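You operate a simulated robot arm through the tools that you are given. There is no shell and no other tool. Be economical: measure what you need, move in short steps, check, and stop when the job is done.

You are at the controls of a simulated robot arm. One attempt, no reset.

## Task
Brush the crust out of the gold holder and rack it.
Fine: vice shut before you brush, brush back in its cup, vice open, holder in the blue hole; drop nothing on the floor.

The check looks at the end state, three seconds after you hand in, the way a careful person would. Anything else that was tipped, shoved, dropped, spilled or broken makes it a failure.

## Robot
A 7-joint arm with a two-finger parallel gripper, fixed in place. Base frame: the origin is at the foot of the arm, x ahead of it, y to its left, z up; the work surface is at about z = 0.861. Readings come in m, rad, newtons and seconds.
With the tool pointing down near the work surface it reaches from about 0.3 to 0.7 m from the base axis. Its first joint turns from -1.152 to 1.152 rad. Payload 1.57 kg.
The TCP is the grasp point between the finger pads, 0.03 m short of the fingertips. In the tool frame z runs along the fingers and y along their closing line. The gripper opens to 0.11 m. The fingers are 0.024 m wide and 0.012 m thick; the gripper's body (0.048 by 0.112 m) begins 0.078 m behind the TCP.
Orientation is that of the tool frame in the base frame, as [roll, pitch, yaw] about the fixed x, y, z axes, in that order (R = Rz(yaw) Ry(pitch) Rx(roll)). With the fingers straight down and closing along the base's y, the tool's x points along the base's -x, its y along +y and its z along -z.

## Interface
- The arm moves only by the tool step_arm. Its argument "motion" is a list of rows, each a list of 3 entries, a list of its own where there are three numbers: the shift along the base's x, y, z in cm, then the turn, a rotation vector about the base's x, y, z in rad, then the closure in counts, from 0 (fully open) to 255 (shut). In form: [[[tx, ty, tz], [rx, ry, rz], fingers], ...]. A call has 1 to 20 rows; each row is the pose to reach, as a shift and turn from the pose commanded when the call began. Rows are played at 5 a second. More than 0.05 m and 0.15 rad between two rows, or a gripper value outside its range, and nothing of the call is played. A pose out of reach is approached as far as the arm can. The call stops where the force on the tool passes 40 N (or 10 N more than at its start, if that is more) or the arm is blocked; 0.2 s more then pass. The fingers move at their own pace (about 0.108 m/s each) and stop on an object; they squeeze with about 24 N. The grip force told is the motor's: it shows also when the fingers shut on nothing. Time passes only in rows, and 0.2 s behind the last, so rows that repeat a pose let the fingers close. It gives the time, the measured TCP pose, the force on the tool (base axes), the opening and the grip force at its end, in the units of the frame above (readings bear some noise).
- Cameras (640 x 400 px; columns grow to the right, rows downward): "scene" is fixed at [0.1564, -0.3978, 1.4084]; the picture's right is [0.81, -0.59, 0.00], its down [-0.35, -0.47, -0.81] and it looks along [0.48, 0.65, -0.58] (base axes); focal length 241 px, centre (320, 200). "wrist" rides on the gripper at [0.07, 0.016, -0.141] in the tool frame; the picture's right is [-0.23, 0.97, 0.00], its down [-0.86, -0.20, -0.48] and it looks along [-0.47, -0.11, 0.88] (tool axes); focal length 222 px, centre (320, 200). There is no depth. A picture from a camera that has moved, and an enlarged one, comes with that camera's place and axes in the base frame and with its lens. The place of the scene camera against the robot may be out by one fixed shift of up to 0.018 m in any direction.
- capture(camera): a new picture of that camera. No time passes.
- zoom(camera, box): a new picture of the part [left, top, right, bottom] of that camera's present view, enlarged. No time passes.
- sign_off(): hands the job in; it is judged then, once.

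Work in short steps. Places have to be worked out from the pictures, the camera data and where the tool is seen: move nearer, look again, correct. Check each grasp and each placing, and mend what went wrong. You have 120 turns and 68 pictures in all, those below and enlarged ones among them. Open the gripper and draw the arm clear of the work before you hand the job in, unless the task says otherwise; then end with one line.

The tools are called after "Call:" as a command line: name --argument value ..., lists and objects as JSON in quotes. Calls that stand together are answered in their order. step_arm: Moves the arm, as the interface text tells. Its arguments: {"type":"object","properties":{"motion":{"type":"array","items":{"type":"array"}}},"required":["motion"]} The other tools are called the same way: capture (camera) takes a picture; zoom (camera, box) takes an enlarged picture of a part of a camera's view; sign_off () hands the job in.

At the start:

```text
clock: 0.0
position: [0.3504, 0.0741, 1.2548]
orientation: [-3.141, 0.0, -3.141]
force: [0.0, -0.6, -1.0]
grip_width: 0.1098
finger_force: 0.1
```

scene: 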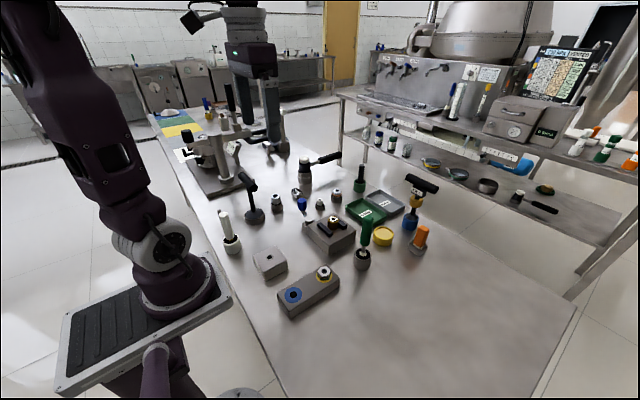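
wrist: 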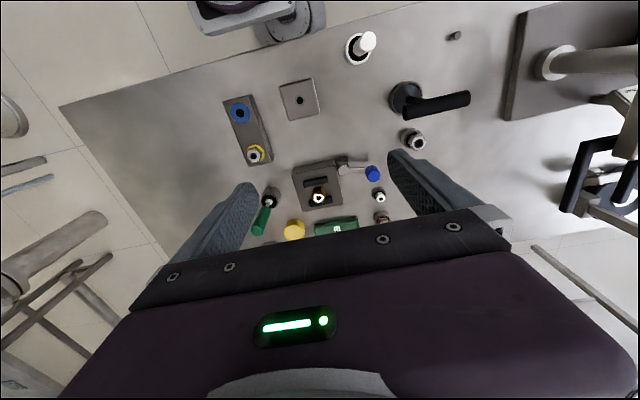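

I'll enlarge the scene's middle to identify the vice, holders, brushes and rack.

Call:
zoom --camera "scene" --box '[200, 150, 460, 320]'

Call:
zoom --camera "wrist" --box '[200, 60, 460, 240]'

```text
2.35 times, centred on (330, 235) of scene
camera zoom: at [0.1564, -0.3978, 1.4084], right [0.81, -0.59, 0.0], down [-0.35, -0.47, -0.81], along [0.48, 0.65, -0.58], focal length 566 px, centre (296, 118)
```

zoom: 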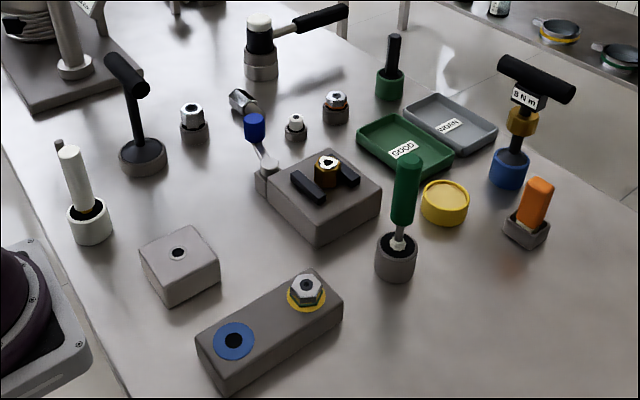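

```text
2.22 times, centred on (330, 150) of wrist
camera zoom: at [0.2814, 0.0887, 1.3965], right [0.23, 0.97, 0.0], down [0.86, -0.2, 0.48], along [0.47, -0.11, -0.88], focal length 494 px, centre (298, 311)
```

zoom: 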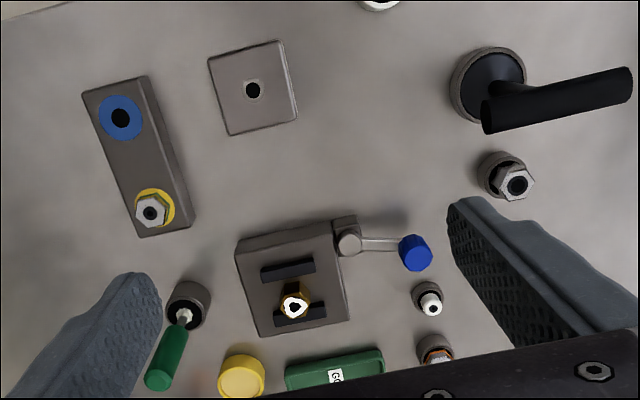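

The gold holder sits in an open vice with a blue-knobbed lever at about (0.50, 0.16). I'll go lower for a closer view of the vice, and zoom on brush candidates.

Call:
step_arm --motion '[[[0, 0, -4], [0, 0, 0], 0], [[0, 0, -8], [0, 0, 0], 0], [[0, 0, -12], [0, 0, 0], 0], [[0, 0, -12], [0, 0, 0], 0]]'

Call:
capture --camera "wrist"

Call:
zoom --camera "scene" --box '[290, 180, 390, 280]'

Call:
zoom --camera "scene" --box '[200, 160, 320, 260]'

```text
clock: 1.0
position: [0.3512, 0.0715, 1.1336]
orientation: [3.14, 0.001, 3.141]
force: [-0.1, -0.4, 0.2]
grip_width: 0.1101
finger_force: 0.1
```

```text
63 pictures are left
camera wrist: at [0.281, 0.0884, 1.2745], right [0.23, 0.97, 0.0], down [0.86, -0.2, 0.48], along [0.47, -0.11, -0.88], focal length 222 px, centre (320, 200)
```

wrist: 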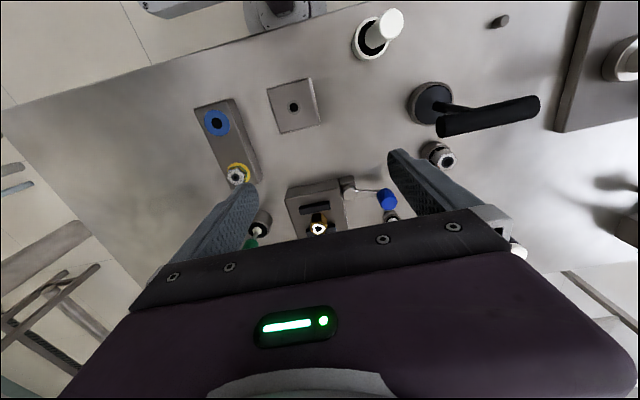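

```text
4.00 times, centred on (340, 230) of scene
camera zoom: at [0.1564, -0.3978, 1.4084], right [0.81, -0.59, 0.0], down [-0.35, -0.47, -0.81], along [0.48, 0.65, -0.58], focal length 962 px, centre (240, 80)
```

zoom: 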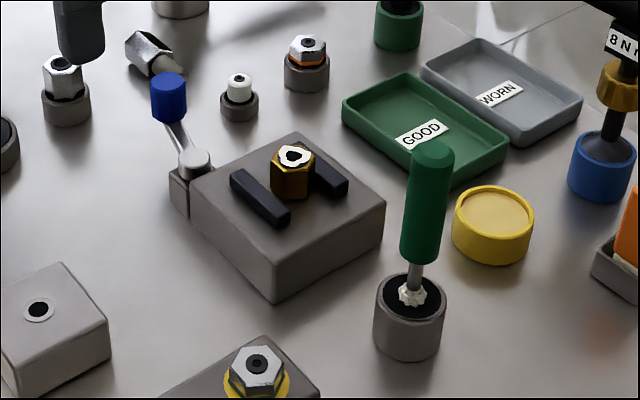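

```text
4.00 times, centred on (260, 210) of scene
camera zoom: at [0.1564, -0.3978, 1.4084], right [0.81, -0.59, 0.0], down [-0.35, -0.47, -0.81], along [0.48, 0.65, -0.58], focal length 962 px, centre (560, 160)
```

zoom: 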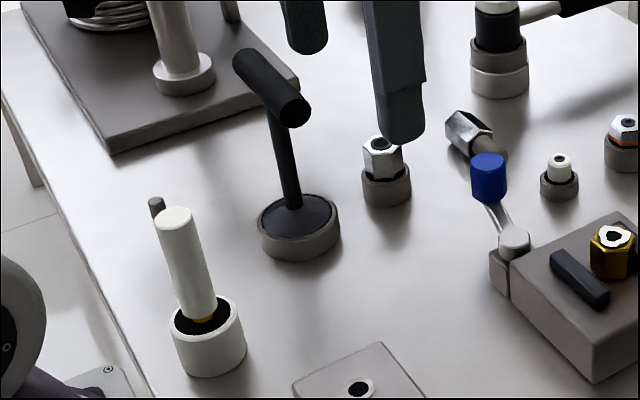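

Two brush candidates: green-handled and white-handled. I'll zoom on the working ends of both.

Call:
zoom --camera "scene" --box '[348, 210, 378, 275]'

Call:
zoom --camera "scene" --box '[212, 200, 252, 260]'

Call:
zoom --camera "wrist" --box '[340, 0, 430, 70]'

Call:
zoom --camera "scene" --box '[310, 205, 360, 245]'

```text
6.15 times, centred on (363, 242) of scene
camera zoom: at [0.1564, -0.3978, 1.4084], right [0.81, -0.59, 0.0], down [-0.35, -0.47, -0.81], along [0.48, 0.65, -0.58], focal length 1480 px, centre (55, -62)
```

zoom: 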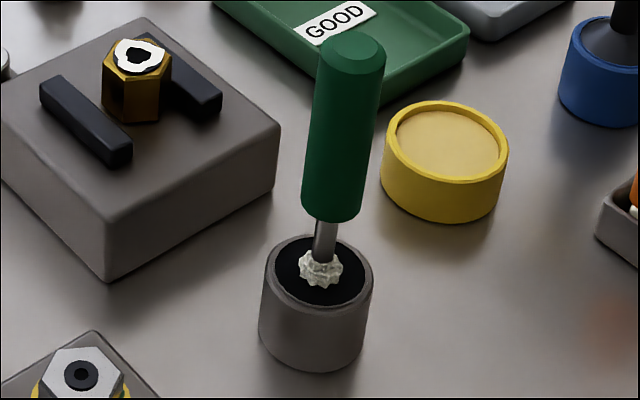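

```text
6.67 times, centred on (232, 230) of scene
camera zoom: at [0.1564, -0.3978, 1.4084], right [0.81, -0.59, 0.0], down [-0.35, -0.47, -0.81], along [0.48, 0.65, -0.58], focal length 1604 px, centre (907, 0)
```

zoom: 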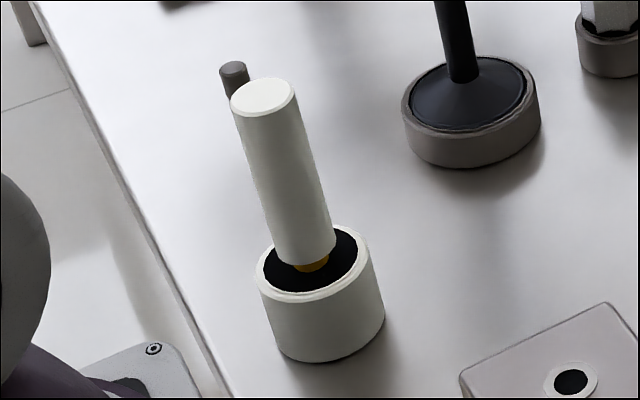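

```text
5.71 times, centred on (385, 35) of wrist
camera zoom: at [0.281, 0.0884, 1.2745], right [0.23, 0.97, 0.0], down [0.86, -0.2, 0.48], along [0.47, -0.11, -0.88], focal length 1269 px, centre (-51, 1143)
```

zoom: 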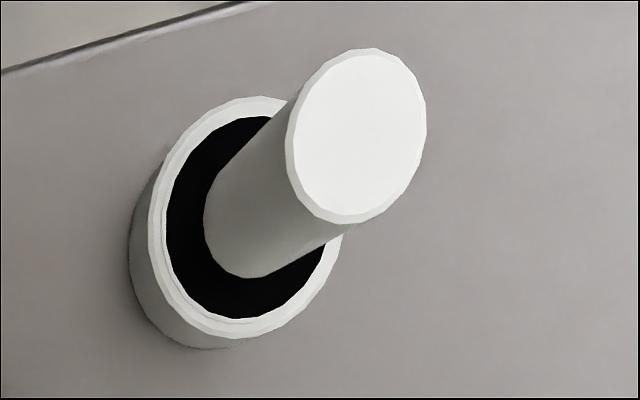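

```text
10.00 times, centred on (335, 225) of scene
camera zoom: at [0.1564, -0.3978, 1.4084], right [0.81, -0.59, 0.0], down [-0.35, -0.47, -0.81], along [0.48, 0.65, -0.58], focal length 2406 px, centre (170, -50)
```

zoom: 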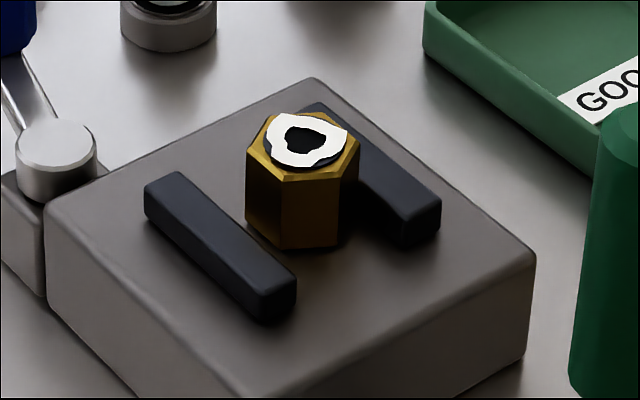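

The green-handled tool with the pale tuft is the brush. I'll move forward and down for a close look at the vice and lever.

Call:
step_arm --motion '[[[3, 0, -2], [0, 0, 0], 0], [[6, 0, -4], [0, 0, 0], 0], [[9, 0, -6], [0, 0, 0], 0], [[9, 0, -6], [0, 0, 0], 0]]'

Call:
capture --camera "wrist"

Call:
zoom --camera "wrist" --box '[220, 100, 420, 225]'

```text
clock: 2.0
position: [0.4402, 0.073, 1.0736]
orientation: [-3.141, 0.001, -3.14]
force: [0.1, 0.2, 0.4]
grip_width: 0.1102
finger_force: 0.1
```

```text
56 pictures are left
camera wrist: at [0.3709, 0.0886, 1.2146], right [0.23, 0.97, 0.0], down [0.85, -0.2, 0.48], along [0.47, -0.11, -0.88], focal length 222 px, centre (320, 200)
```

wrist: 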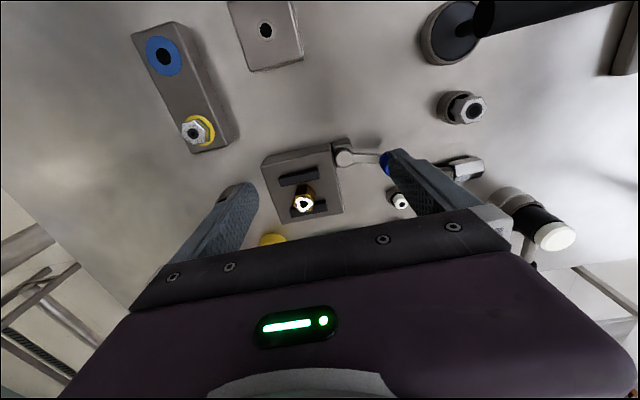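

```text
3.20 times, centred on (320, 162) of wrist
camera zoom: at [0.3709, 0.0886, 1.2146], right [0.23, 0.97, 0.0], down [0.85, -0.2, 0.48], along [0.47, -0.11, -0.88], focal length 711 px, centre (320, 320)
```

zoom: 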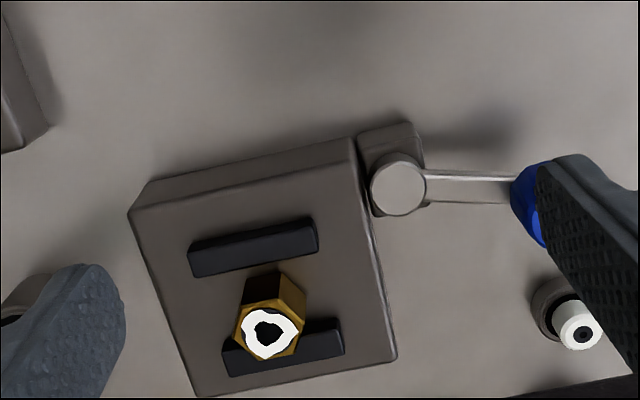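

Knob is about at (0.496, 0.162, top ≈0.925), pivot about (0.48, 0.10). I'll move above the knob while turning so the fingers straddle it across the lever.

Call:
step_arm --motion '[[[0.6, 1, 0], [0, 0, 0.147], 60], [[1.2, 2, 0], [0, 0, 0.294], 60], [[1.8, 3, 0], [0, 0, 0.441], 60], [[2.5, 4, 0], [0, 0, 0.588], 60], [[3.1, 5, 0], [0, 0, 0.735], 60], [[3.7, 6, 0], [0, 0, 0.882], 60], [[4.3, 7, 0], [0, 0, 1.029], 60], [[5, 8, 0], [0, 0, 1.176], 60], [[5.6, 8.9, 0], [0, 0, 1.32], 60], [[5.6, 8.9, 0], [0, 0, 1.32], 60]]'

Call:
capture --camera "wrist"

```text
clock: 4.2
position: [0.4967, 0.1628, 1.0743]
orientation: [-3.141, 0.001, -1.819]
force: [1.0, -0.1, -0.5]
grip_width: 0.0841
finger_force: 0.0
```

```text
54 pictures are left
camera wrist: at [0.4638, 0.0976, 1.2163], right [-0.89, 0.46, 0.0], down [0.4, 0.78, 0.48], along [0.22, 0.42, -0.88], focal length 222 px, centre (320, 200)
```

wrist: 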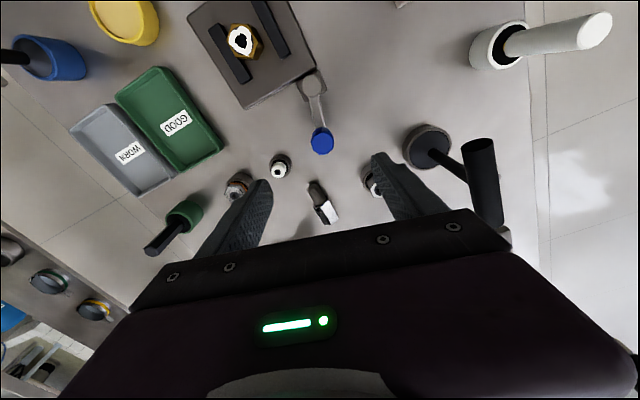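

Knob refines to (0.495, 0.160). I'll narrow the fingers and descend around it to z≈0.93.

Call:
step_arm --motion '[[[-0.1, -0.2, -4], [0, 0, 0], 110], [[-0.1, -0.2, -8], [0, 0, 0], 110], [[-0.1, -0.2, -12], [0, 0, 0], 110], [[-0.1, -0.2, -14.0], [0, 0, 0], 110], [[-0.1, -0.2, -14.0], [0, 0, 0], 110]]'

Call:
capture --camera "wrist"

Call:
zoom --camera "scene" --box '[250, 160, 370, 250]'

```text
clock: 5.4
position: [0.4955, 0.1609, 0.9374]
orientation: [3.141, -0.001, -1.819]
force: [0.3, -0.1, 0.5]
grip_width: 0.0622
finger_force: 0.1
```

```text
53 pictures are left
camera wrist: at [0.4628, 0.0976, 1.0779], right [-0.89, 0.46, 0.0], down [0.41, 0.78, 0.48], along [0.22, 0.42, -0.88], focal length 222 px, centre (320, 200)
```

wrist: 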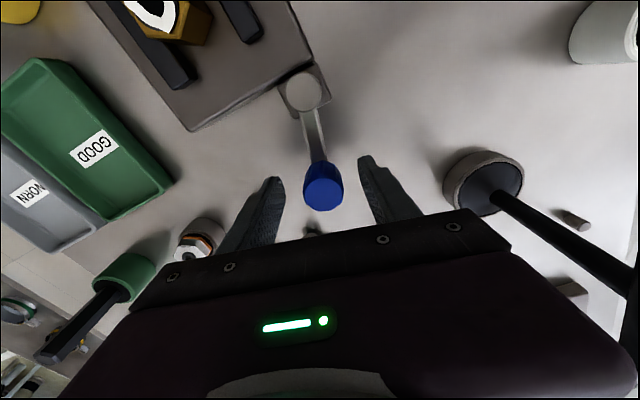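

```text
4.44 times, centred on (310, 205) of scene
camera zoom: at [0.1564, -0.3978, 1.4084], right [0.81, -0.59, 0.0], down [-0.35, -0.47, -0.81], along [0.48, 0.65, -0.58], focal length 1069 px, centre (364, 178)
```

zoom: 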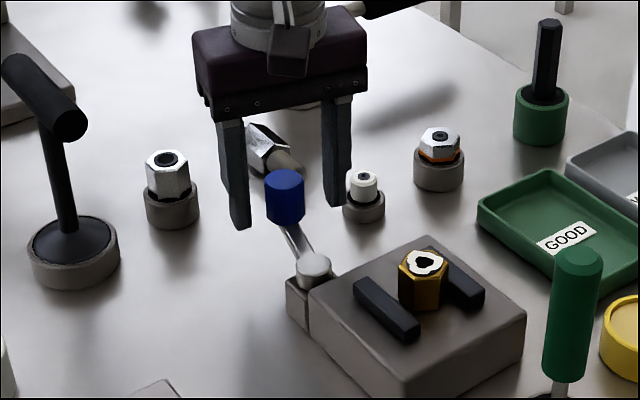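

Knob is centred between the fingers, top at about 0.93. Lower slightly and close.

Call:
step_arm --motion '[[[0, 0, -0.8], [0, 0, 0], 110], [[0, 0, -0.8], [0, 0, 0], 255], [[0, 0, -0.8], [0, 0, 0], 255], [[0, 0, -0.8], [0, 0, 0], 255], [[0, 0, -0.8], [0, 0, 0], 255]]'

```text
clock: 6.6
position: [0.4946, 0.161, 0.928]
orientation: [3.137, -0.001, -1.821]
force: [-26.6, 7.8, 0.9]
grip_width: 0.0297
finger_force: 38.8
```

Gripped, 3 cm wide knob; the reaction suggests the lever resists +x. I'll test swinging it a little toward -x along the arc.

Call:
step_arm --motion '[[[-0.28, 0.08, 0], [0, 0, 0.044], 255], [[-0.56, 0.15, 0], [0, 0, 0.087], 255], [[-0.84, 0.2, 0], [0, 0, 0.131], 255], [[-1.12, 0.25, 0], [0, 0, 0.175], 255]]'

```text
clock: 7.6
position: [0.4867, 0.1626, 0.9276]
orientation: [-3.141, 0.001, -1.642]
force: [11.4, 11.7, -8.6]
grip_width: 0.0297
finger_force: 38.9
```

It moved 8 mm with modest resistance. Check the jaws.

Call:
zoom --camera "scene" --box '[290, 195, 370, 245]'

```text
8.00 times, centred on (330, 220) of scene
camera zoom: at [0.1569, -0.3975, 1.4084], right [0.81, -0.59, 0.0], down [-0.35, -0.47, -0.81], along [0.48, 0.65, -0.58], focal length 1924 px, centre (240, 40)
```

zoom: 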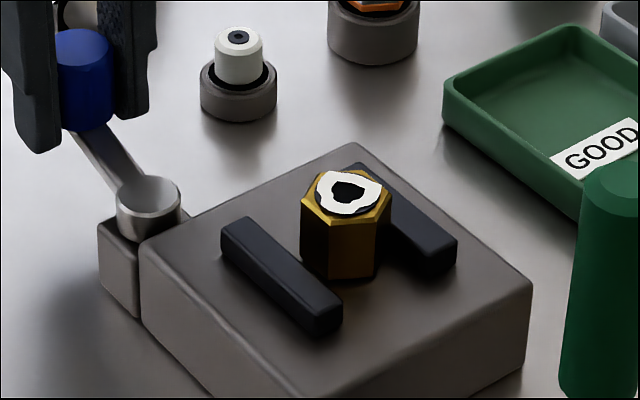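

No visible jaw change yet, as expected for a small angle. Continue the same way 25° more and watch forces.

Call:
step_arm --motion '[[[-0.58, 0.05, 0], [0, 0, 0.087], 255], [[-1.15, 0.04, 0], [0, 0, 0.175], 255], [[-1.73, -0.01, 0], [0, 0, 0.262], 255], [[-2.29, -0.11, 0], [0, 0, 0.349], 255], [[-2.85, -0.27, 0], [0, 0, 0.436], 255]]'

Call:
zoom --camera "scene" --box '[290, 195, 370, 245]'

```text
clock: 8.8
position: [0.456, 0.1607, 0.9271]
orientation: [3.141, 0.0, -1.208]
force: [0.1, 15.8, 27.0]
grip_width: 0.0297
finger_force: 38.8
```

```text
8.00 times, centred on (330, 220) of scene
camera zoom: at [0.1561, -0.3975, 1.4085], right [0.81, -0.59, 0.0], down [-0.35, -0.47, -0.81], along [0.48, 0.65, -0.58], focal length 1924 px, centre (240, 40)
```

zoom: 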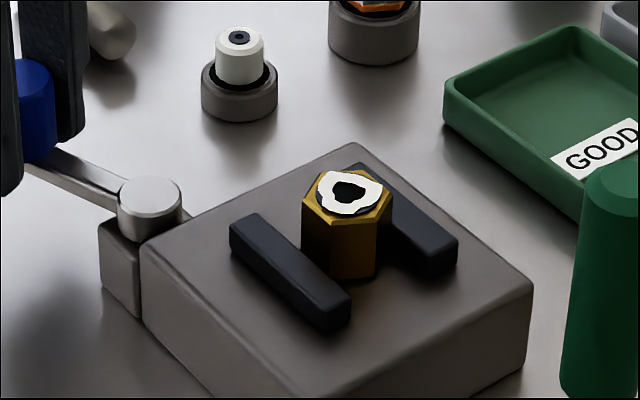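

The near jaw is advancing toward the holder, so this is the closing direction. Continue another 25°.

Call:
step_arm --motion '[[[-0.58, -0.1, 0], [0, 0, 0.087], 255], [[-1.1, -0.35, 0], [0, 0, 0.175], 255], [[-1.61, -0.65, 0], [0, 0, 0.262], 255], [[-2.09, -0.99, 0], [0, 0, 0.349], 255], [[-2.53, -1.36, 0], [0, 0, 0.436], 255]]'

Call:
zoom --camera "scene" --box '[290, 195, 370, 245]'

```text
clock: 10.0
position: [0.4324, 0.1438, 0.9277]
orientation: [3.14, 0.0, -0.775]
force: [14.9, -9.8, 6.0]
grip_width: 0.0296
finger_force: 39.2
```

```text
8.00 times, centred on (330, 220) of scene
camera zoom: at [0.1567, -0.3981, 1.4083], right [0.81, -0.59, 0.0], down [-0.35, -0.47, -0.81], along [0.48, 0.65, -0.58], focal length 1924 px, centre (240, 40)
```

zoom: 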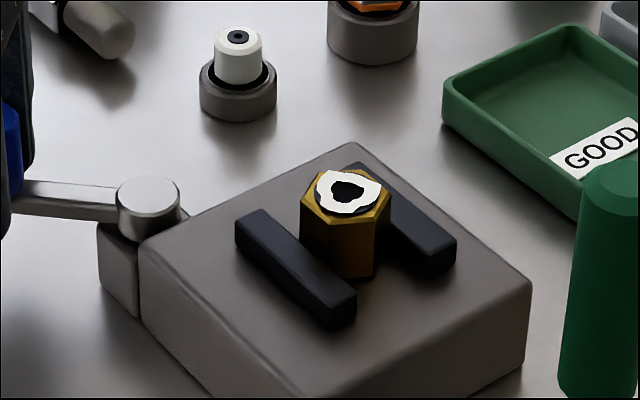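

Still a gap; lever now at ~133°. Continue with slightly shorter radius.

Call:
step_arm --motion '[[[-0.27, -0.55, 0], [0, 0, 0.087], 255], [[-0.55, -1.05, 0], [0, 0, 0.175], 255], [[-0.87, -1.51, 0], [0, 0, 0.262], 255], [[-1.14, -1.99, 0], [0, 0, 0.349], 255], [[-1.38, -2.5, 0], [0, 0, 0.436], 255]]'

Call:
zoom --camera "scene" --box '[270, 195, 370, 255]'

```text
clock: 10.9
position: [0.4255, 0.1363, 0.9271]
orientation: [-3.127, -0.001, -0.492]
force: [13.9, 10.4, -19.6]
grip_width: 0.0293
finger_force: 39.2
stopped in row 4: the force on the tool passed its limit (the readings are from after the stop); the commanded pose is now the measured one
```

```text
6.40 times, centred on (320, 225) of scene
camera zoom: at [0.1571, -0.3974, 1.4084], right [0.81, -0.59, 0.0], down [-0.35, -0.47, -0.81], along [0.48, 0.65, -0.58], focal length 1540 px, centre (320, 40)
```

zoom: 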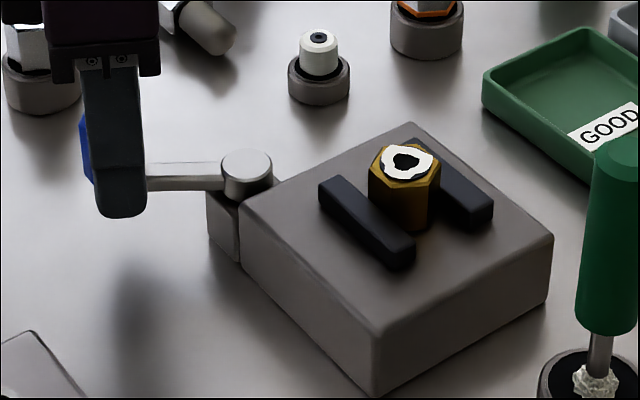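

The arm stopped on force at lever ≈142°. Zoom to see whether the jaws have closed on the holder.

Call:
zoom --camera "scene" --box '[315, 205, 355, 240]'

Call:
capture --camera "wrist"

```text
11.43 times, centred on (335, 222) of scene
camera zoom: at [0.1571, -0.3974, 1.4084], right [0.81, -0.59, 0.0], down [-0.35, -0.47, -0.81], along [0.48, 0.65, -0.58], focal length 2749 px, centre (149, -57)
```

zoom: 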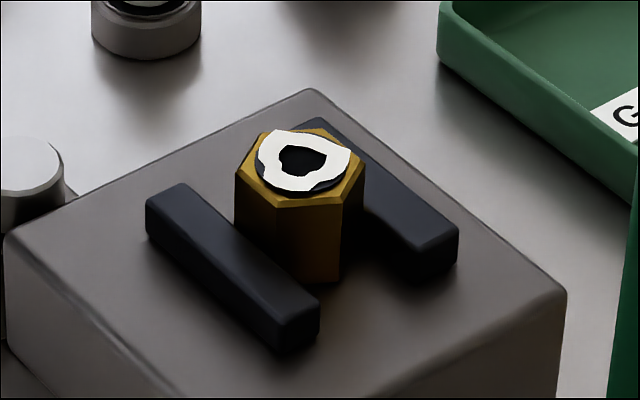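

```text
46 pictures are left
camera wrist: at [0.4785, 0.0861, 1.0678], right [-0.66, -0.75, -0.01], down [-0.66, 0.57, 0.48], along [-0.35, 0.33, -0.88], focal length 222 px, centre (320, 200)
```

wrist: 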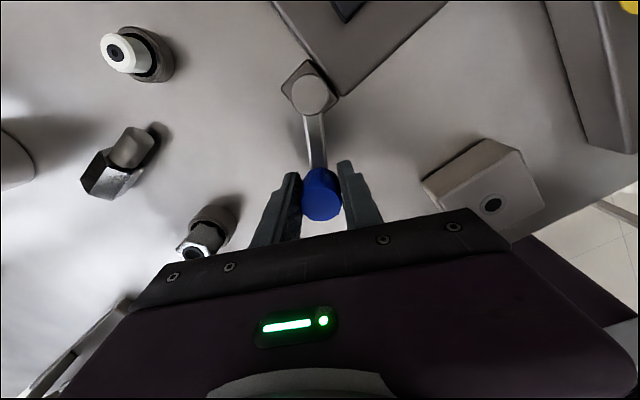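

Geometry suggests a hard stop after ~70° of travel. Push a few mm more tangentially to confirm it is a stop.

Call:
step_arm --motion '[[[-0.1, -0.15, 0], [0, 0, 0], 255], [[-0.2, -0.3, 0], [0, 0, 0], 255], [[-0.3, -0.45, 0], [0, 0, 0], 255], [[-0.36, -0.58, 0], [0, 0, 0], 255]]'

```text
clock: 11.3
position: [0.4262, 0.1367, 0.9271]
orientation: [-3.121, 0.0, -0.492]
force: [11.1, 7.1, -15.5]
grip_width: 0.0299
finger_force: 39.3
stopped in row 2: the force on the tool passed its limit (the readings are from after the stop); the commanded pose is now the measured one
```

Firmly blocked: the jaws appear clamped. Release the knob, rise, and inspect from above.

Call:
step_arm --motion '[[[0, 0, 0], [0, 0, 0], 110], [[0, 0, 0], [0, 0, 0], 110], [[0, 0, 3], [0, 0, 0], 110], [[0, 0, 7], [0, 0, 0], 110], [[0, 0, 12], [0, 0, 0], 110], [[0, 0, 14], [0, 0, 0], 110]]'

Call:
capture --camera "wrist"

Call:
zoom --camera "scene" --box '[270, 195, 370, 255]'

```text
clock: 12.8
position: [0.4256, 0.1337, 1.0678]
orientation: [-3.123, 0.001, -0.492]
force: [0.1, 0.0, -0.7]
grip_width: 0.0626
finger_force: 0.1
```

```text
45 pictures are left
camera wrist: at [0.4775, 0.0844, 1.2096], right [-0.66, -0.75, -0.02], down [-0.66, 0.57, 0.48], along [-0.35, 0.33, -0.88], focal length 222 px, centre (320, 200)
```

wrist: 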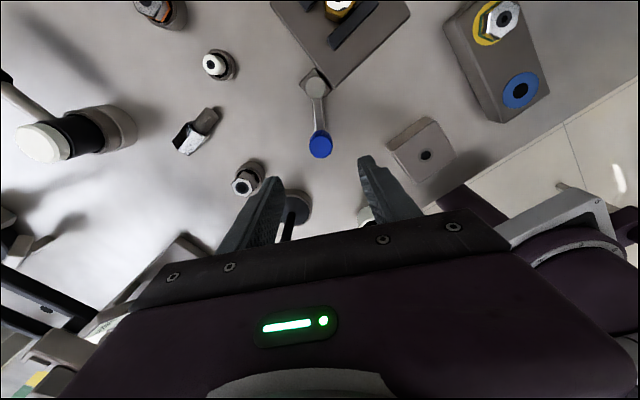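

```text
6.40 times, centred on (320, 225) of scene
camera zoom: at [0.1564, -0.3978, 1.4084], right [0.81, -0.59, 0.0], down [-0.35, -0.47, -0.81], along [0.48, 0.65, -0.58], focal length 1540 px, centre (320, 40)
```

zoom: 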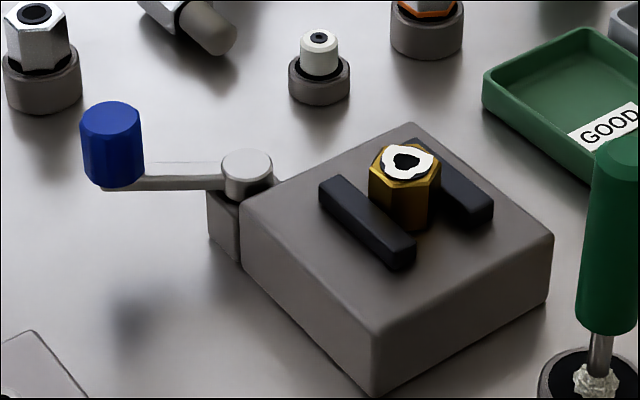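

Lever stays put. Now unwind the wrist while rising and moving toward the green brush (about (0.51, -0.09), handle top ≈1.035), and look.

Call:
step_arm --motion '[[[0, 0, 3], [0, 0, -0.147], 0], [[0, 0, 6], [0, 0, -0.294], 0], [[0, 0, 9], [0, 0, -0.441], 0], [[0, -1.5, 10], [0, 0, -0.588], 0], [[0, -3, 10], [0, 0, -0.735], 0], [[0, -4.5, 10], [0, 0, -0.882], 0], [[0, -6, 10], [0, 0, -1.03], 0], [[0, -7.5, 10], [0, 0, -1.176], 0], [[0, -9, 10], [0, 0, -1.323], 0], [[0, -10.5, 10], [0, 0, -1.47], 0], [[0, -12, 10], [0, 0, -1.617], 0], [[0, -13.5, 10], [0, 0, -1.764], 0], [[0, -15, 10], [0, 0, -1.911], 0], [[0, -16.5, 10], [0, 0, -2.058], 0], [[0, -18, 10], [0, 0, -2.205], 0], [[0, -19, 10], [0, 0, -2.352], 0], [[0, -20, 10], [0, 0, -2.499], 0], [[0, -21, 10], [0, 0, -2.646], 0], [[0, -21, 10], [0, 0, -2.65], 0]]'

Call:
capture --camera "wrist"

Call:
zoom --camera "wrist" --box '[240, 80, 480, 230]'

```text
clock: 16.8
position: [0.4256, -0.0744, 1.1679]
orientation: [-3.123, -0.001, 3.141]
force: [-0.7, -0.5, 0.2]
grip_width: 0.1102
finger_force: 0.1
```

```text
43 pictures are left
camera wrist: at [0.3549, -0.055, 1.3092], right [0.23, 0.97, -0.02], down [0.86, -0.19, 0.48], along [0.46, -0.13, -0.88], focal length 222 px, centre (320, 200)
```

wrist: 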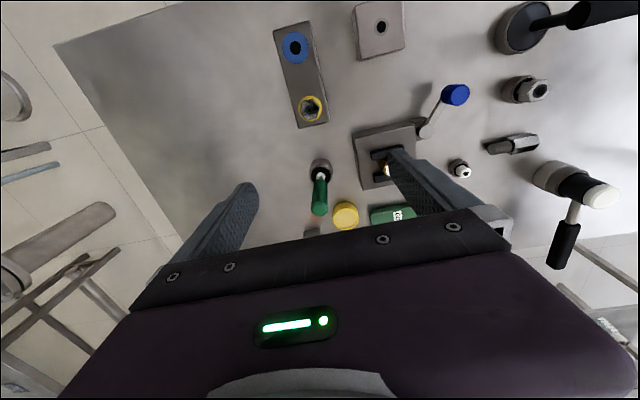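

```text
2.67 times, centred on (360, 155) of wrist
camera zoom: at [0.3549, -0.055, 1.3092], right [0.23, 0.97, -0.02], down [0.86, -0.19, 0.48], along [0.46, -0.13, -0.88], focal length 592 px, centre (213, 320)
```

zoom: 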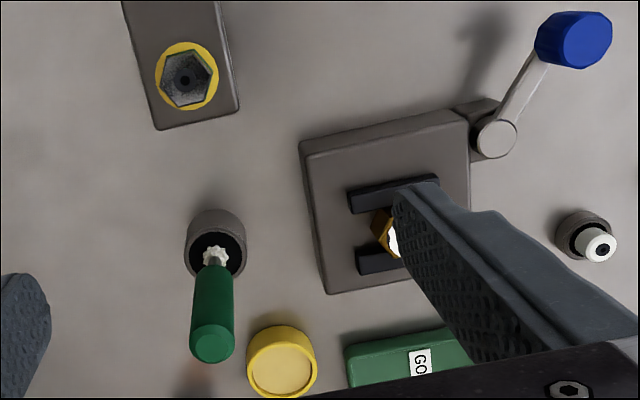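

Brush axis ≈ (0.507, -0.0975), top ≈1.04. Correct the small tilt, align above it and look again before descending.

Call:
step_arm --motion '[[[4, -1.2, -1], [-0.018, 0, 0], 70], [[8.1, -2.3, -3], [-0.018, 0, 0], 70], [[8.1, -2.3, -5], [-0.018, 0, 0], 70], [[8.1, -2.3, -5], [-0.018, 0, 0], 70]]'

Call:
capture --camera "wrist"

Call:
capture --camera "scene"

```text
clock: 17.8
position: [0.5059, -0.0967, 1.1182]
orientation: [-3.105, -0.003, -3.141]
force: [-0.7, -0.8, 0.7]
grip_width: 0.0799
finger_force: 0.0
```

```text
41 pictures are left
camera wrist: at [0.4371, -0.0749, 1.2584], right [0.23, 0.97, -0.04], down [0.86, -0.18, 0.48], along [0.46, -0.14, -0.87], focal length 222 px, centre (320, 200)
```

wrist: 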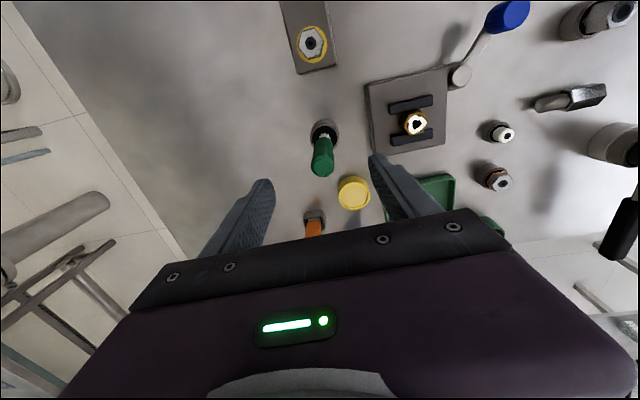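

```text
40 pictures are left
```

scene: 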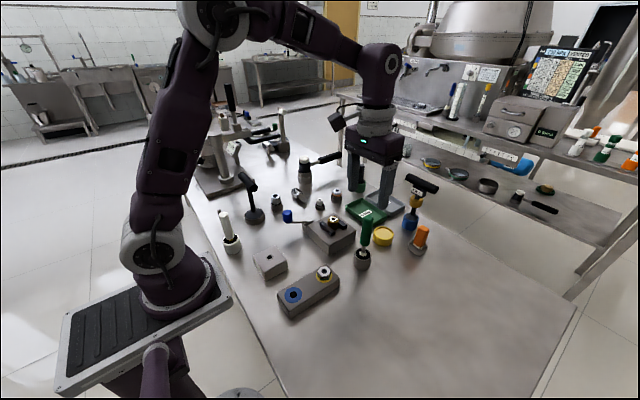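

Tilt correction went the wrong sign (will fix). Zoom to check the brush's lean and the jaws.

Call:
zoom --camera "wrist" --box '[290, 110, 360, 190]'

Call:
zoom --camera "wrist" --box '[360, 80, 450, 160]'

```text
5.00 times, centred on (325, 150) of wrist
camera zoom: at [0.4371, -0.0749, 1.2584], right [0.23, 0.97, -0.04], down [0.86, -0.18, 0.48], along [0.46, -0.14, -0.87], focal length 1111 px, centre (295, 450)
```

zoom: 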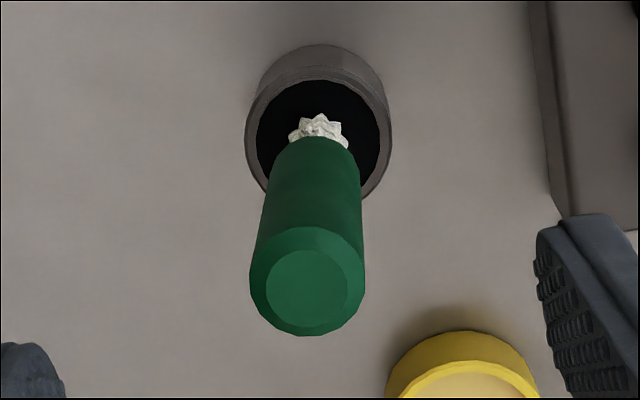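

```text
5.00 times, centred on (405, 120) of wrist
camera zoom: at [0.4371, -0.0749, 1.2584], right [0.23, 0.97, -0.04], down [0.86, -0.18, 0.48], along [0.46, -0.14, -0.87], focal length 1111 px, centre (-105, 600)
```

zoom: 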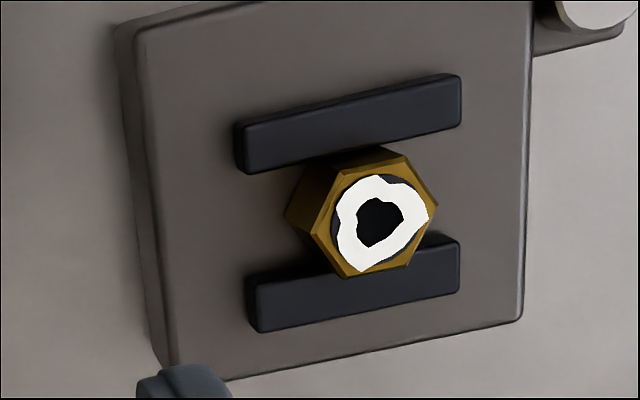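

Vice is shut on the holder from both sides. Brush is upright at ≈(0.511, -0.098). Level the tool, then descend and grip the handle.

Call:
step_arm --motion '[[[0.5, -0.15, 0], [0.036, 0, 0], 70], [[0.5, -0.15, -4], [0.036, 0, 0], 70], [[0.5, -0.15, -8], [0.036, 0, 0], 70], [[0.5, -0.15, -11.5], [0.036, 0, 0], 70], [[0.5, -0.15, -11.5], [0.036, 0, 0], 70]]'

Call:
capture --camera "wrist"

```text
clock: 18.9
position: [0.511, -0.0993, 1.0013]
orientation: [-3.14, -0.004, -3.141]
force: [0.3, -0.1, 0.3]
grip_width: 0.0799
finger_force: 0.1
```

```text
37 pictures are left
camera wrist: at [0.4411, -0.0831, 1.1424], right [0.23, 0.97, 0.0], down [0.86, -0.2, 0.48], along [0.47, -0.11, -0.88], focal length 222 px, centre (320, 200)
```

wrist: 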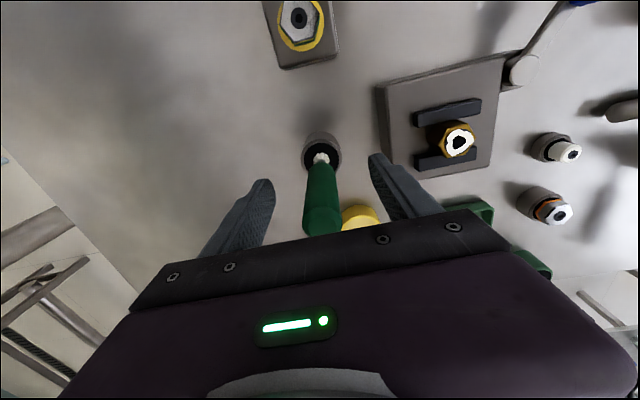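

Handle is centred between the fingers; close on it.

Call:
step_arm --motion '[[[0, 0, 0], [0, 0, 0], 255], [[0, 0, 0], [0, 0, 0], 255], [[0, 0, 0], [0, 0, 0], 255], [[0, 0, 0], [0, 0, 0], 255]]'

```text
clock: 19.9
position: [0.511, -0.0992, 1.0004]
orientation: [-3.139, -0.002, 3.141]
force: [0.6, -3.9, -0.1]
grip_width: 0.0248
finger_force: 24.0
```

Gripped at 25 mm. Note the brush-home pose: (0.511, -0.099, z 1.000). Lift straight up 9 cm and look.

Call:
step_arm --motion '[[[0, 0, 2], [0, 0, 0], 255], [[0, 0, 5], [0, 0, 0], 255], [[0, 0, 9], [0, 0, 0], 255], [[0, 0, 9], [0, 0, 0], 255]]'

Call:
capture --camera "wrist"

Call:
zoom --camera "scene" --box '[310, 150, 430, 280]'

```text
clock: 20.9
position: [0.5108, -0.1017, 1.0935]
orientation: [-3.141, -0.002, 3.141]
force: [-0.1, 0.2, -0.4]
grip_width: 0.0246
finger_force: 23.9
```

```text
36 pictures are left
camera wrist: at [0.4401, -0.0842, 1.2343], right [0.23, 0.97, 0.0], down [0.86, -0.2, 0.48], along [0.46, -0.11, -0.88], focal length 222 px, centre (320, 200)
```

wrist: 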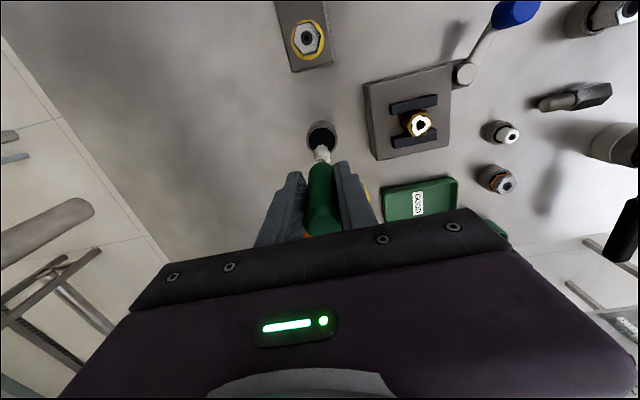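

```text
3.08 times, centred on (370, 215) of scene
camera zoom: at [0.1564, -0.3978, 1.4084], right [0.81, -0.59, 0.0], down [-0.35, -0.47, -0.81], along [0.48, 0.65, -0.58], focal length 740 px, centre (166, 154)
```

zoom: 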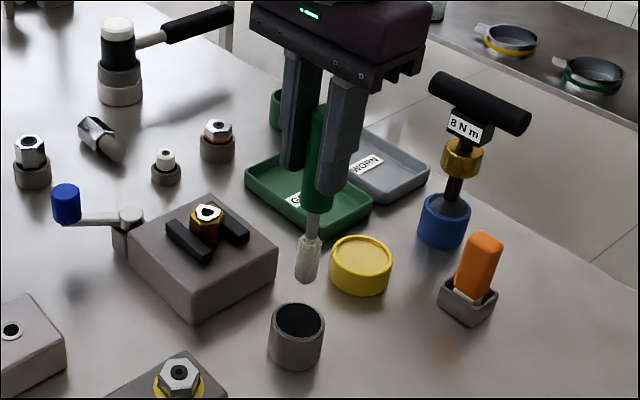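

It is indeed a bristle bore brush (tip ≈14 cm below TCP). Move it over the holder at (0.5215, 0.030), staying high, and compare alignment in both cameras.

Call:
step_arm --motion '[[[0.3, 4, 1.7], [0, 0, 0], 255], [[0.7, 8.5, 1.7], [0, 0, 0], 255], [[1.07, 13.1, 1.7], [0, 0, 0], 255], [[1.07, 13.1, 1.7], [0, 0, 0], 255]]'

Call:
zoom --camera "wrist" --box '[260, 90, 400, 220]'

Call:
zoom --camera "scene" --box '[290, 180, 370, 250]'

```text
clock: 21.9
position: [0.5238, 0.0318, 1.1103]
orientation: [-3.139, -0.003, -3.14]
force: [0.3, 0.0, -1.7]
grip_width: 0.025
finger_force: 24.4
```

```text
3.08 times, centred on (330, 155) of wrist
camera zoom: at [0.4535, 0.0483, 1.2511], right [0.23, 0.97, 0.0], down [0.86, -0.2, 0.48], along [0.47, -0.11, -0.88], focal length 684 px, centre (289, 338)
```

zoom: 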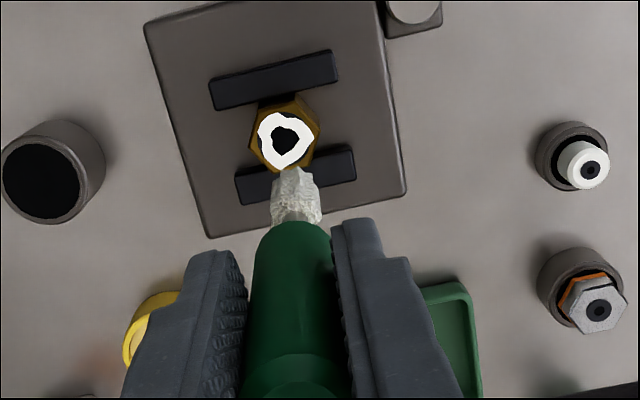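

```text
5.71 times, centred on (330, 215) of scene
camera zoom: at [0.1565, -0.3978, 1.4084], right [0.81, -0.59, 0.0], down [-0.35, -0.47, -0.81], along [0.48, 0.65, -0.58], focal length 1375 px, centre (263, 114)
```

zoom: 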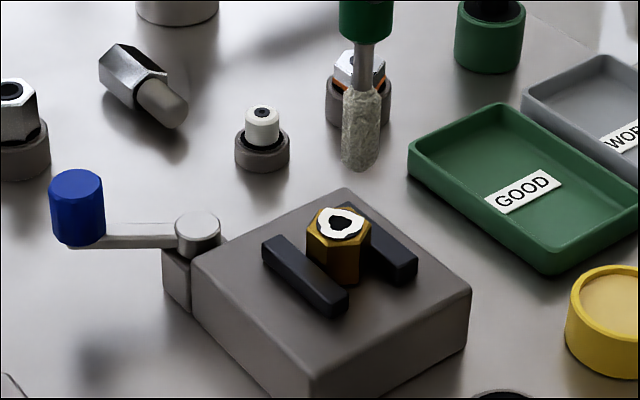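

Hole ≈(0.5225, 0.0305); the brush seems held a few mm toward +x of the TCP. Shift and lower to just above the hole, then compare directly.

Call:
step_arm --motion '[[[-0.5, -0.2, -0.8], [0, 0, 0], 255], [[-0.5, -0.2, -1.6], [0, 0, 0], 255], [[-0.5, -0.2, -1.6], [0, 0, 0], 255]]'

Call:
zoom --camera "wrist" --box '[280, 110, 360, 180]'

Call:
zoom --camera "scene" --box '[310, 190, 360, 240]'

```text
clock: 22.8
position: [0.5172, 0.0302, 1.0943]
orientation: [-3.139, -0.003, 3.141]
force: [-0.3, -0.5, -0.2]
grip_width: 0.0247
finger_force: 24.3
```

```text
5.71 times, centred on (320, 145) of wrist
camera zoom: at [0.4481, 0.0465, 1.2348], right [0.23, 0.97, 0.0], down [0.86, -0.2, 0.48], along [0.47, -0.11, -0.88], focal length 1269 px, centre (320, 514)
```

zoom: 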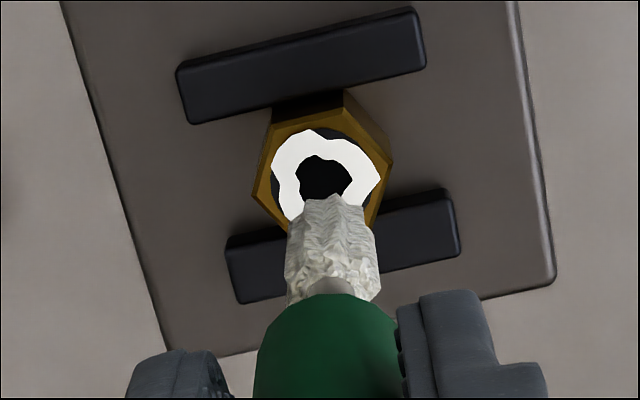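

```text
8.00 times, centred on (335, 215) of scene
camera zoom: at [0.1564, -0.3978, 1.4084], right [0.81, -0.59, 0.0], down [-0.35, -0.47, -0.81], along [0.48, 0.65, -0.58], focal length 1924 px, centre (200, 80)
```

zoom: 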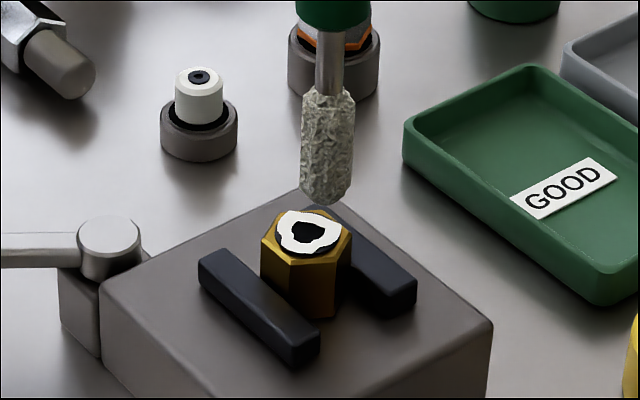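

Comparing both views, the tip is ~9.5 mm too far in +x and about 1 cm above the hole; brush leans ~2° in the grip. Tilt the tool slightly and shift -x, then recheck.

Call:
step_arm --motion '[[[-0.25, 0, 0], [0, 0.015, 0], 255], [[-0.53, 0.05, 0], [0, 0.03, 0], 255], [[-0.53, 0.05, 0], [0, 0.03, 0], 255]]'

Call:
zoom --camera "wrist" --box '[280, 110, 360, 180]'

Call:
zoom --camera "scene" --box '[310, 190, 360, 240]'

```text
clock: 23.6
position: [0.5125, 0.0305, 1.0922]
orientation: [-3.14, -0.031, 3.141]
force: [-0.3, 0.4, -0.4]
grip_width: 0.0248
finger_force: 24.0
```

```text
5.71 times, centred on (320, 145) of wrist
camera zoom: at [0.4466, 0.0465, 1.237], right [0.23, 0.97, -0.01], down [0.87, -0.2, 0.45], along [0.44, -0.11, -0.89], focal length 1269 px, centre (320, 514)
```

zoom: 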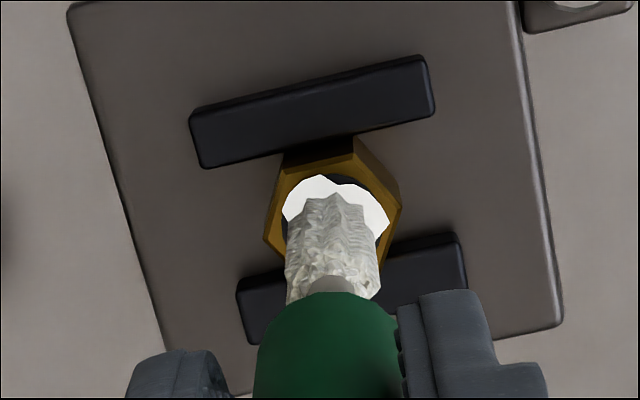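

```text
8.00 times, centred on (335, 215) of scene
camera zoom: at [0.1564, -0.3978, 1.4084], right [0.81, -0.59, 0.0], down [-0.35, -0.47, -0.81], along [0.48, 0.65, -0.58], focal length 1924 px, centre (200, 80)
```

zoom: 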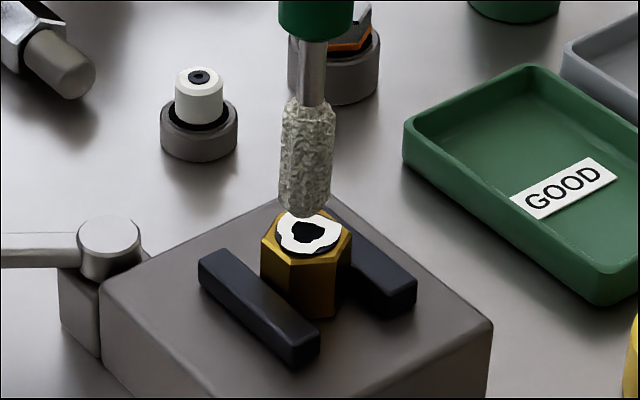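

Brush is upright now; the tip is ~3 mm short in x. Shift +0.3 cm and descend slowly into the bore.

Call:
step_arm --motion '[[[0.3, 0, 0], [0, 0, 0], 255], [[0.3, 0, -0.4], [0, 0, 0], 255], [[0.3, 0, -0.8], [0, 0, 0], 255], [[0.3, 0, -1.2], [0, 0, 0], 255], [[0.3, 0, -1.6], [0, 0, 0], 255], [[0.3, 0, -2.0], [0, 0, 0], 255]]'

Call:
zoom --camera "scene" --box '[310, 190, 360, 240]'

```text
clock: 24.9
position: [0.5135, 0.0301, 1.0727]
orientation: [-3.14, -0.032, 3.141]
force: [0.0, 1.1, -0.8]
grip_width: 0.0249
finger_force: 24.4
```

```text
8.00 times, centred on (335, 215) of scene
camera zoom: at [0.1564, -0.3978, 1.4084], right [0.81, -0.59, 0.0], down [-0.35, -0.47, -0.81], along [0.48, 0.65, -0.58], focal length 1924 px, centre (200, 80)
```

zoom: 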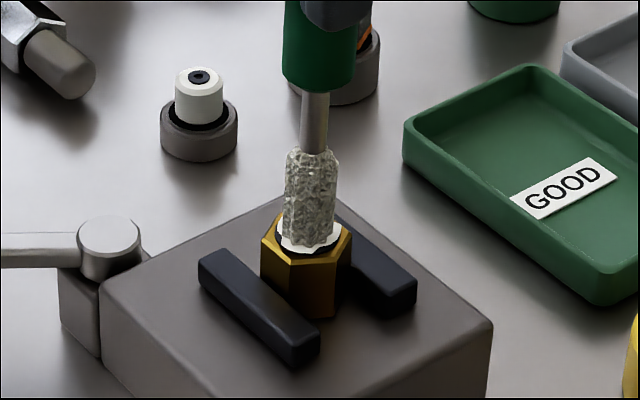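

It has entered the bore with no contact force. Go deeper in small steps.

Call:
step_arm --motion '[[[0, 0, -0.5], [0, 0, 0], 255], [[0, 0, -1.0], [0, 0, 0], 255], [[0, 0, -1.5], [0, 0, 0], 255], [[0, 0, -2.0], [0, 0, 0], 255], [[0, 0, -2.0], [0, 0, 0], 255]]'

Call:
zoom --camera "scene" --box '[310, 190, 360, 240]'

```text
clock: 26.1
position: [0.5132, 0.0312, 1.0535]
orientation: [-3.139, -0.029, 3.141]
force: [3.0, 0.7, 18.9]
grip_width: 0.0247
finger_force: 24.0
```

```text
8.00 times, centred on (335, 215) of scene
camera zoom: at [0.1562, -0.3978, 1.4084], right [0.81, -0.59, 0.0], down [-0.35, -0.47, -0.81], along [0.48, 0.65, -0.58], focal length 1924 px, centre (200, 80)
```

zoom: 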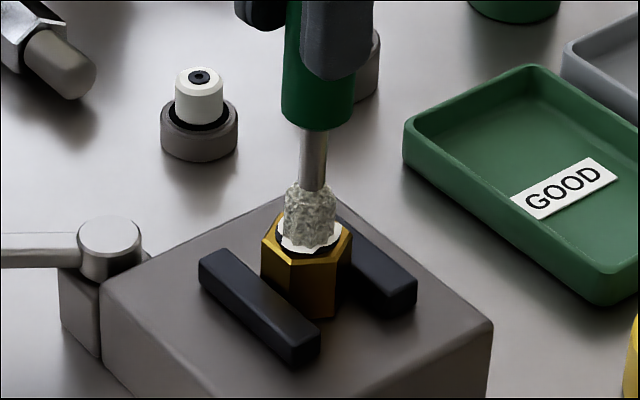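

Bottomed lightly (19 N). Do several up/down strokes with twist inside the bore.

Call:
step_arm --motion '[[[0, 0, 0.6], [0, 0, 0.1], 255], [[0, 0, 1.6], [0, 0, 0.2], 255], [[0, 0, 0.9], [0, 0, 0.1], 255], [[0, 0, 0.3], [0, 0, 0], 255], [[0, 0, 0.9], [0, 0, -0.1], 255], [[0, 0, 1.6], [0, 0, -0.2], 255], [[0, 0, 0.9], [0, 0, -0.1], 255], [[0, 0, 0.3], [0, 0, 0], 255], [[0, 0, 0.9], [0, 0, 0.1], 255], [[0, 0, 1.6], [0, 0, 0.2], 255], [[0, 0, 0.9], [0, 0, 0.1], 255], [[0, 0, 0.3], [0, 0, 0], 255], [[0.2, 0, 0.4], [0, 0, 0], 255], [[0, 0.2, 0.6], [0, 0, 0.1], 255], [[-0.2, 0, 0.8], [0, 0, 0], 255], [[0, -0.2, 1.0], [0, 0, -0.1], 255], [[0, 0, 0.9], [0, 0, 0], 255], [[0, 0, 0.3], [0, 0, 0], 255], [[0, 0, 1.6], [0, 0, 0], 255]]'

Call:
zoom --camera "scene" --box '[310, 190, 360, 240]'

```text
clock: 30.1
position: [0.5155, 0.0297, 1.0698]
orientation: [-3.141, -0.031, 3.141]
force: [-0.1, 0.5, 0.1]
grip_width: 0.0246
finger_force: 24.0
```

```text
8.00 times, centred on (335, 215) of scene
camera zoom: at [0.1564, -0.3978, 1.4084], right [0.81, -0.59, 0.0], down [-0.35, -0.47, -0.81], along [0.48, 0.65, -0.58], focal length 1924 px, centre (200, 80)
```

zoom: 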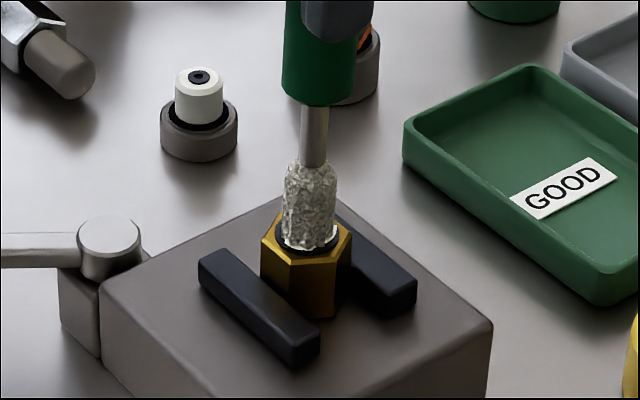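

The white crust looks much reduced. Lift out and inspect.

Call:
step_arm --motion '[[[0, 0, 2], [0, 0, 0], 255], [[-0.3, 0, 5], [0, 0, 0], 255], [[-0.3, -3, 5], [0, 0, 0], 255], [[-0.3, -6, 5], [0, 0, 0], 255], [[-0.3, -6, 5], [0, 0, 0], 255]]'

Call:
zoom --camera "scene" --box '[310, 190, 360, 240]'

Call:
zoom --camera "wrist" --box '[270, 80, 450, 220]'

```text
clock: 31.4
position: [0.5096, -0.0302, 1.1197]
orientation: [-3.138, -0.032, -3.141]
force: [0.0, -0.2, -0.3]
grip_width: 0.0243
finger_force: 23.8
```

```text
8.00 times, centred on (335, 215) of scene
camera zoom: at [0.1564, -0.3978, 1.4084], right [0.81, -0.59, 0.0], down [-0.35, -0.47, -0.81], along [0.48, 0.65, -0.58], focal length 1924 px, centre (200, 80)
```

zoom: 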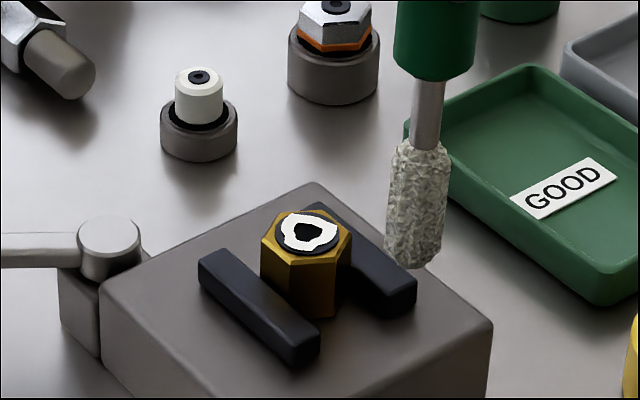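

```text
2.86 times, centred on (360, 150) of wrist
camera zoom: at [0.4441, -0.015, 1.2625], right [0.23, 0.97, -0.01], down [0.87, -0.2, 0.45], along [0.44, -0.11, -0.89], focal length 635 px, centre (206, 343)
```

zoom: 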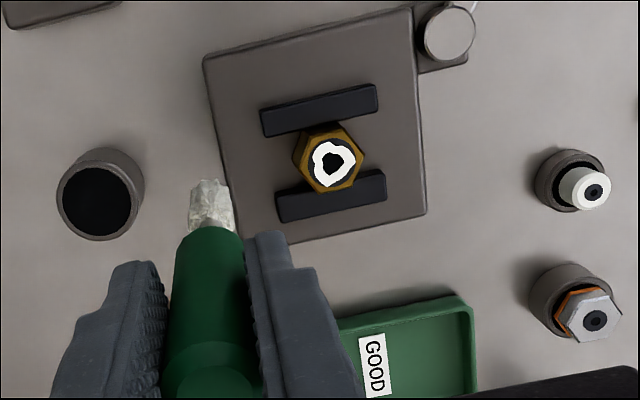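

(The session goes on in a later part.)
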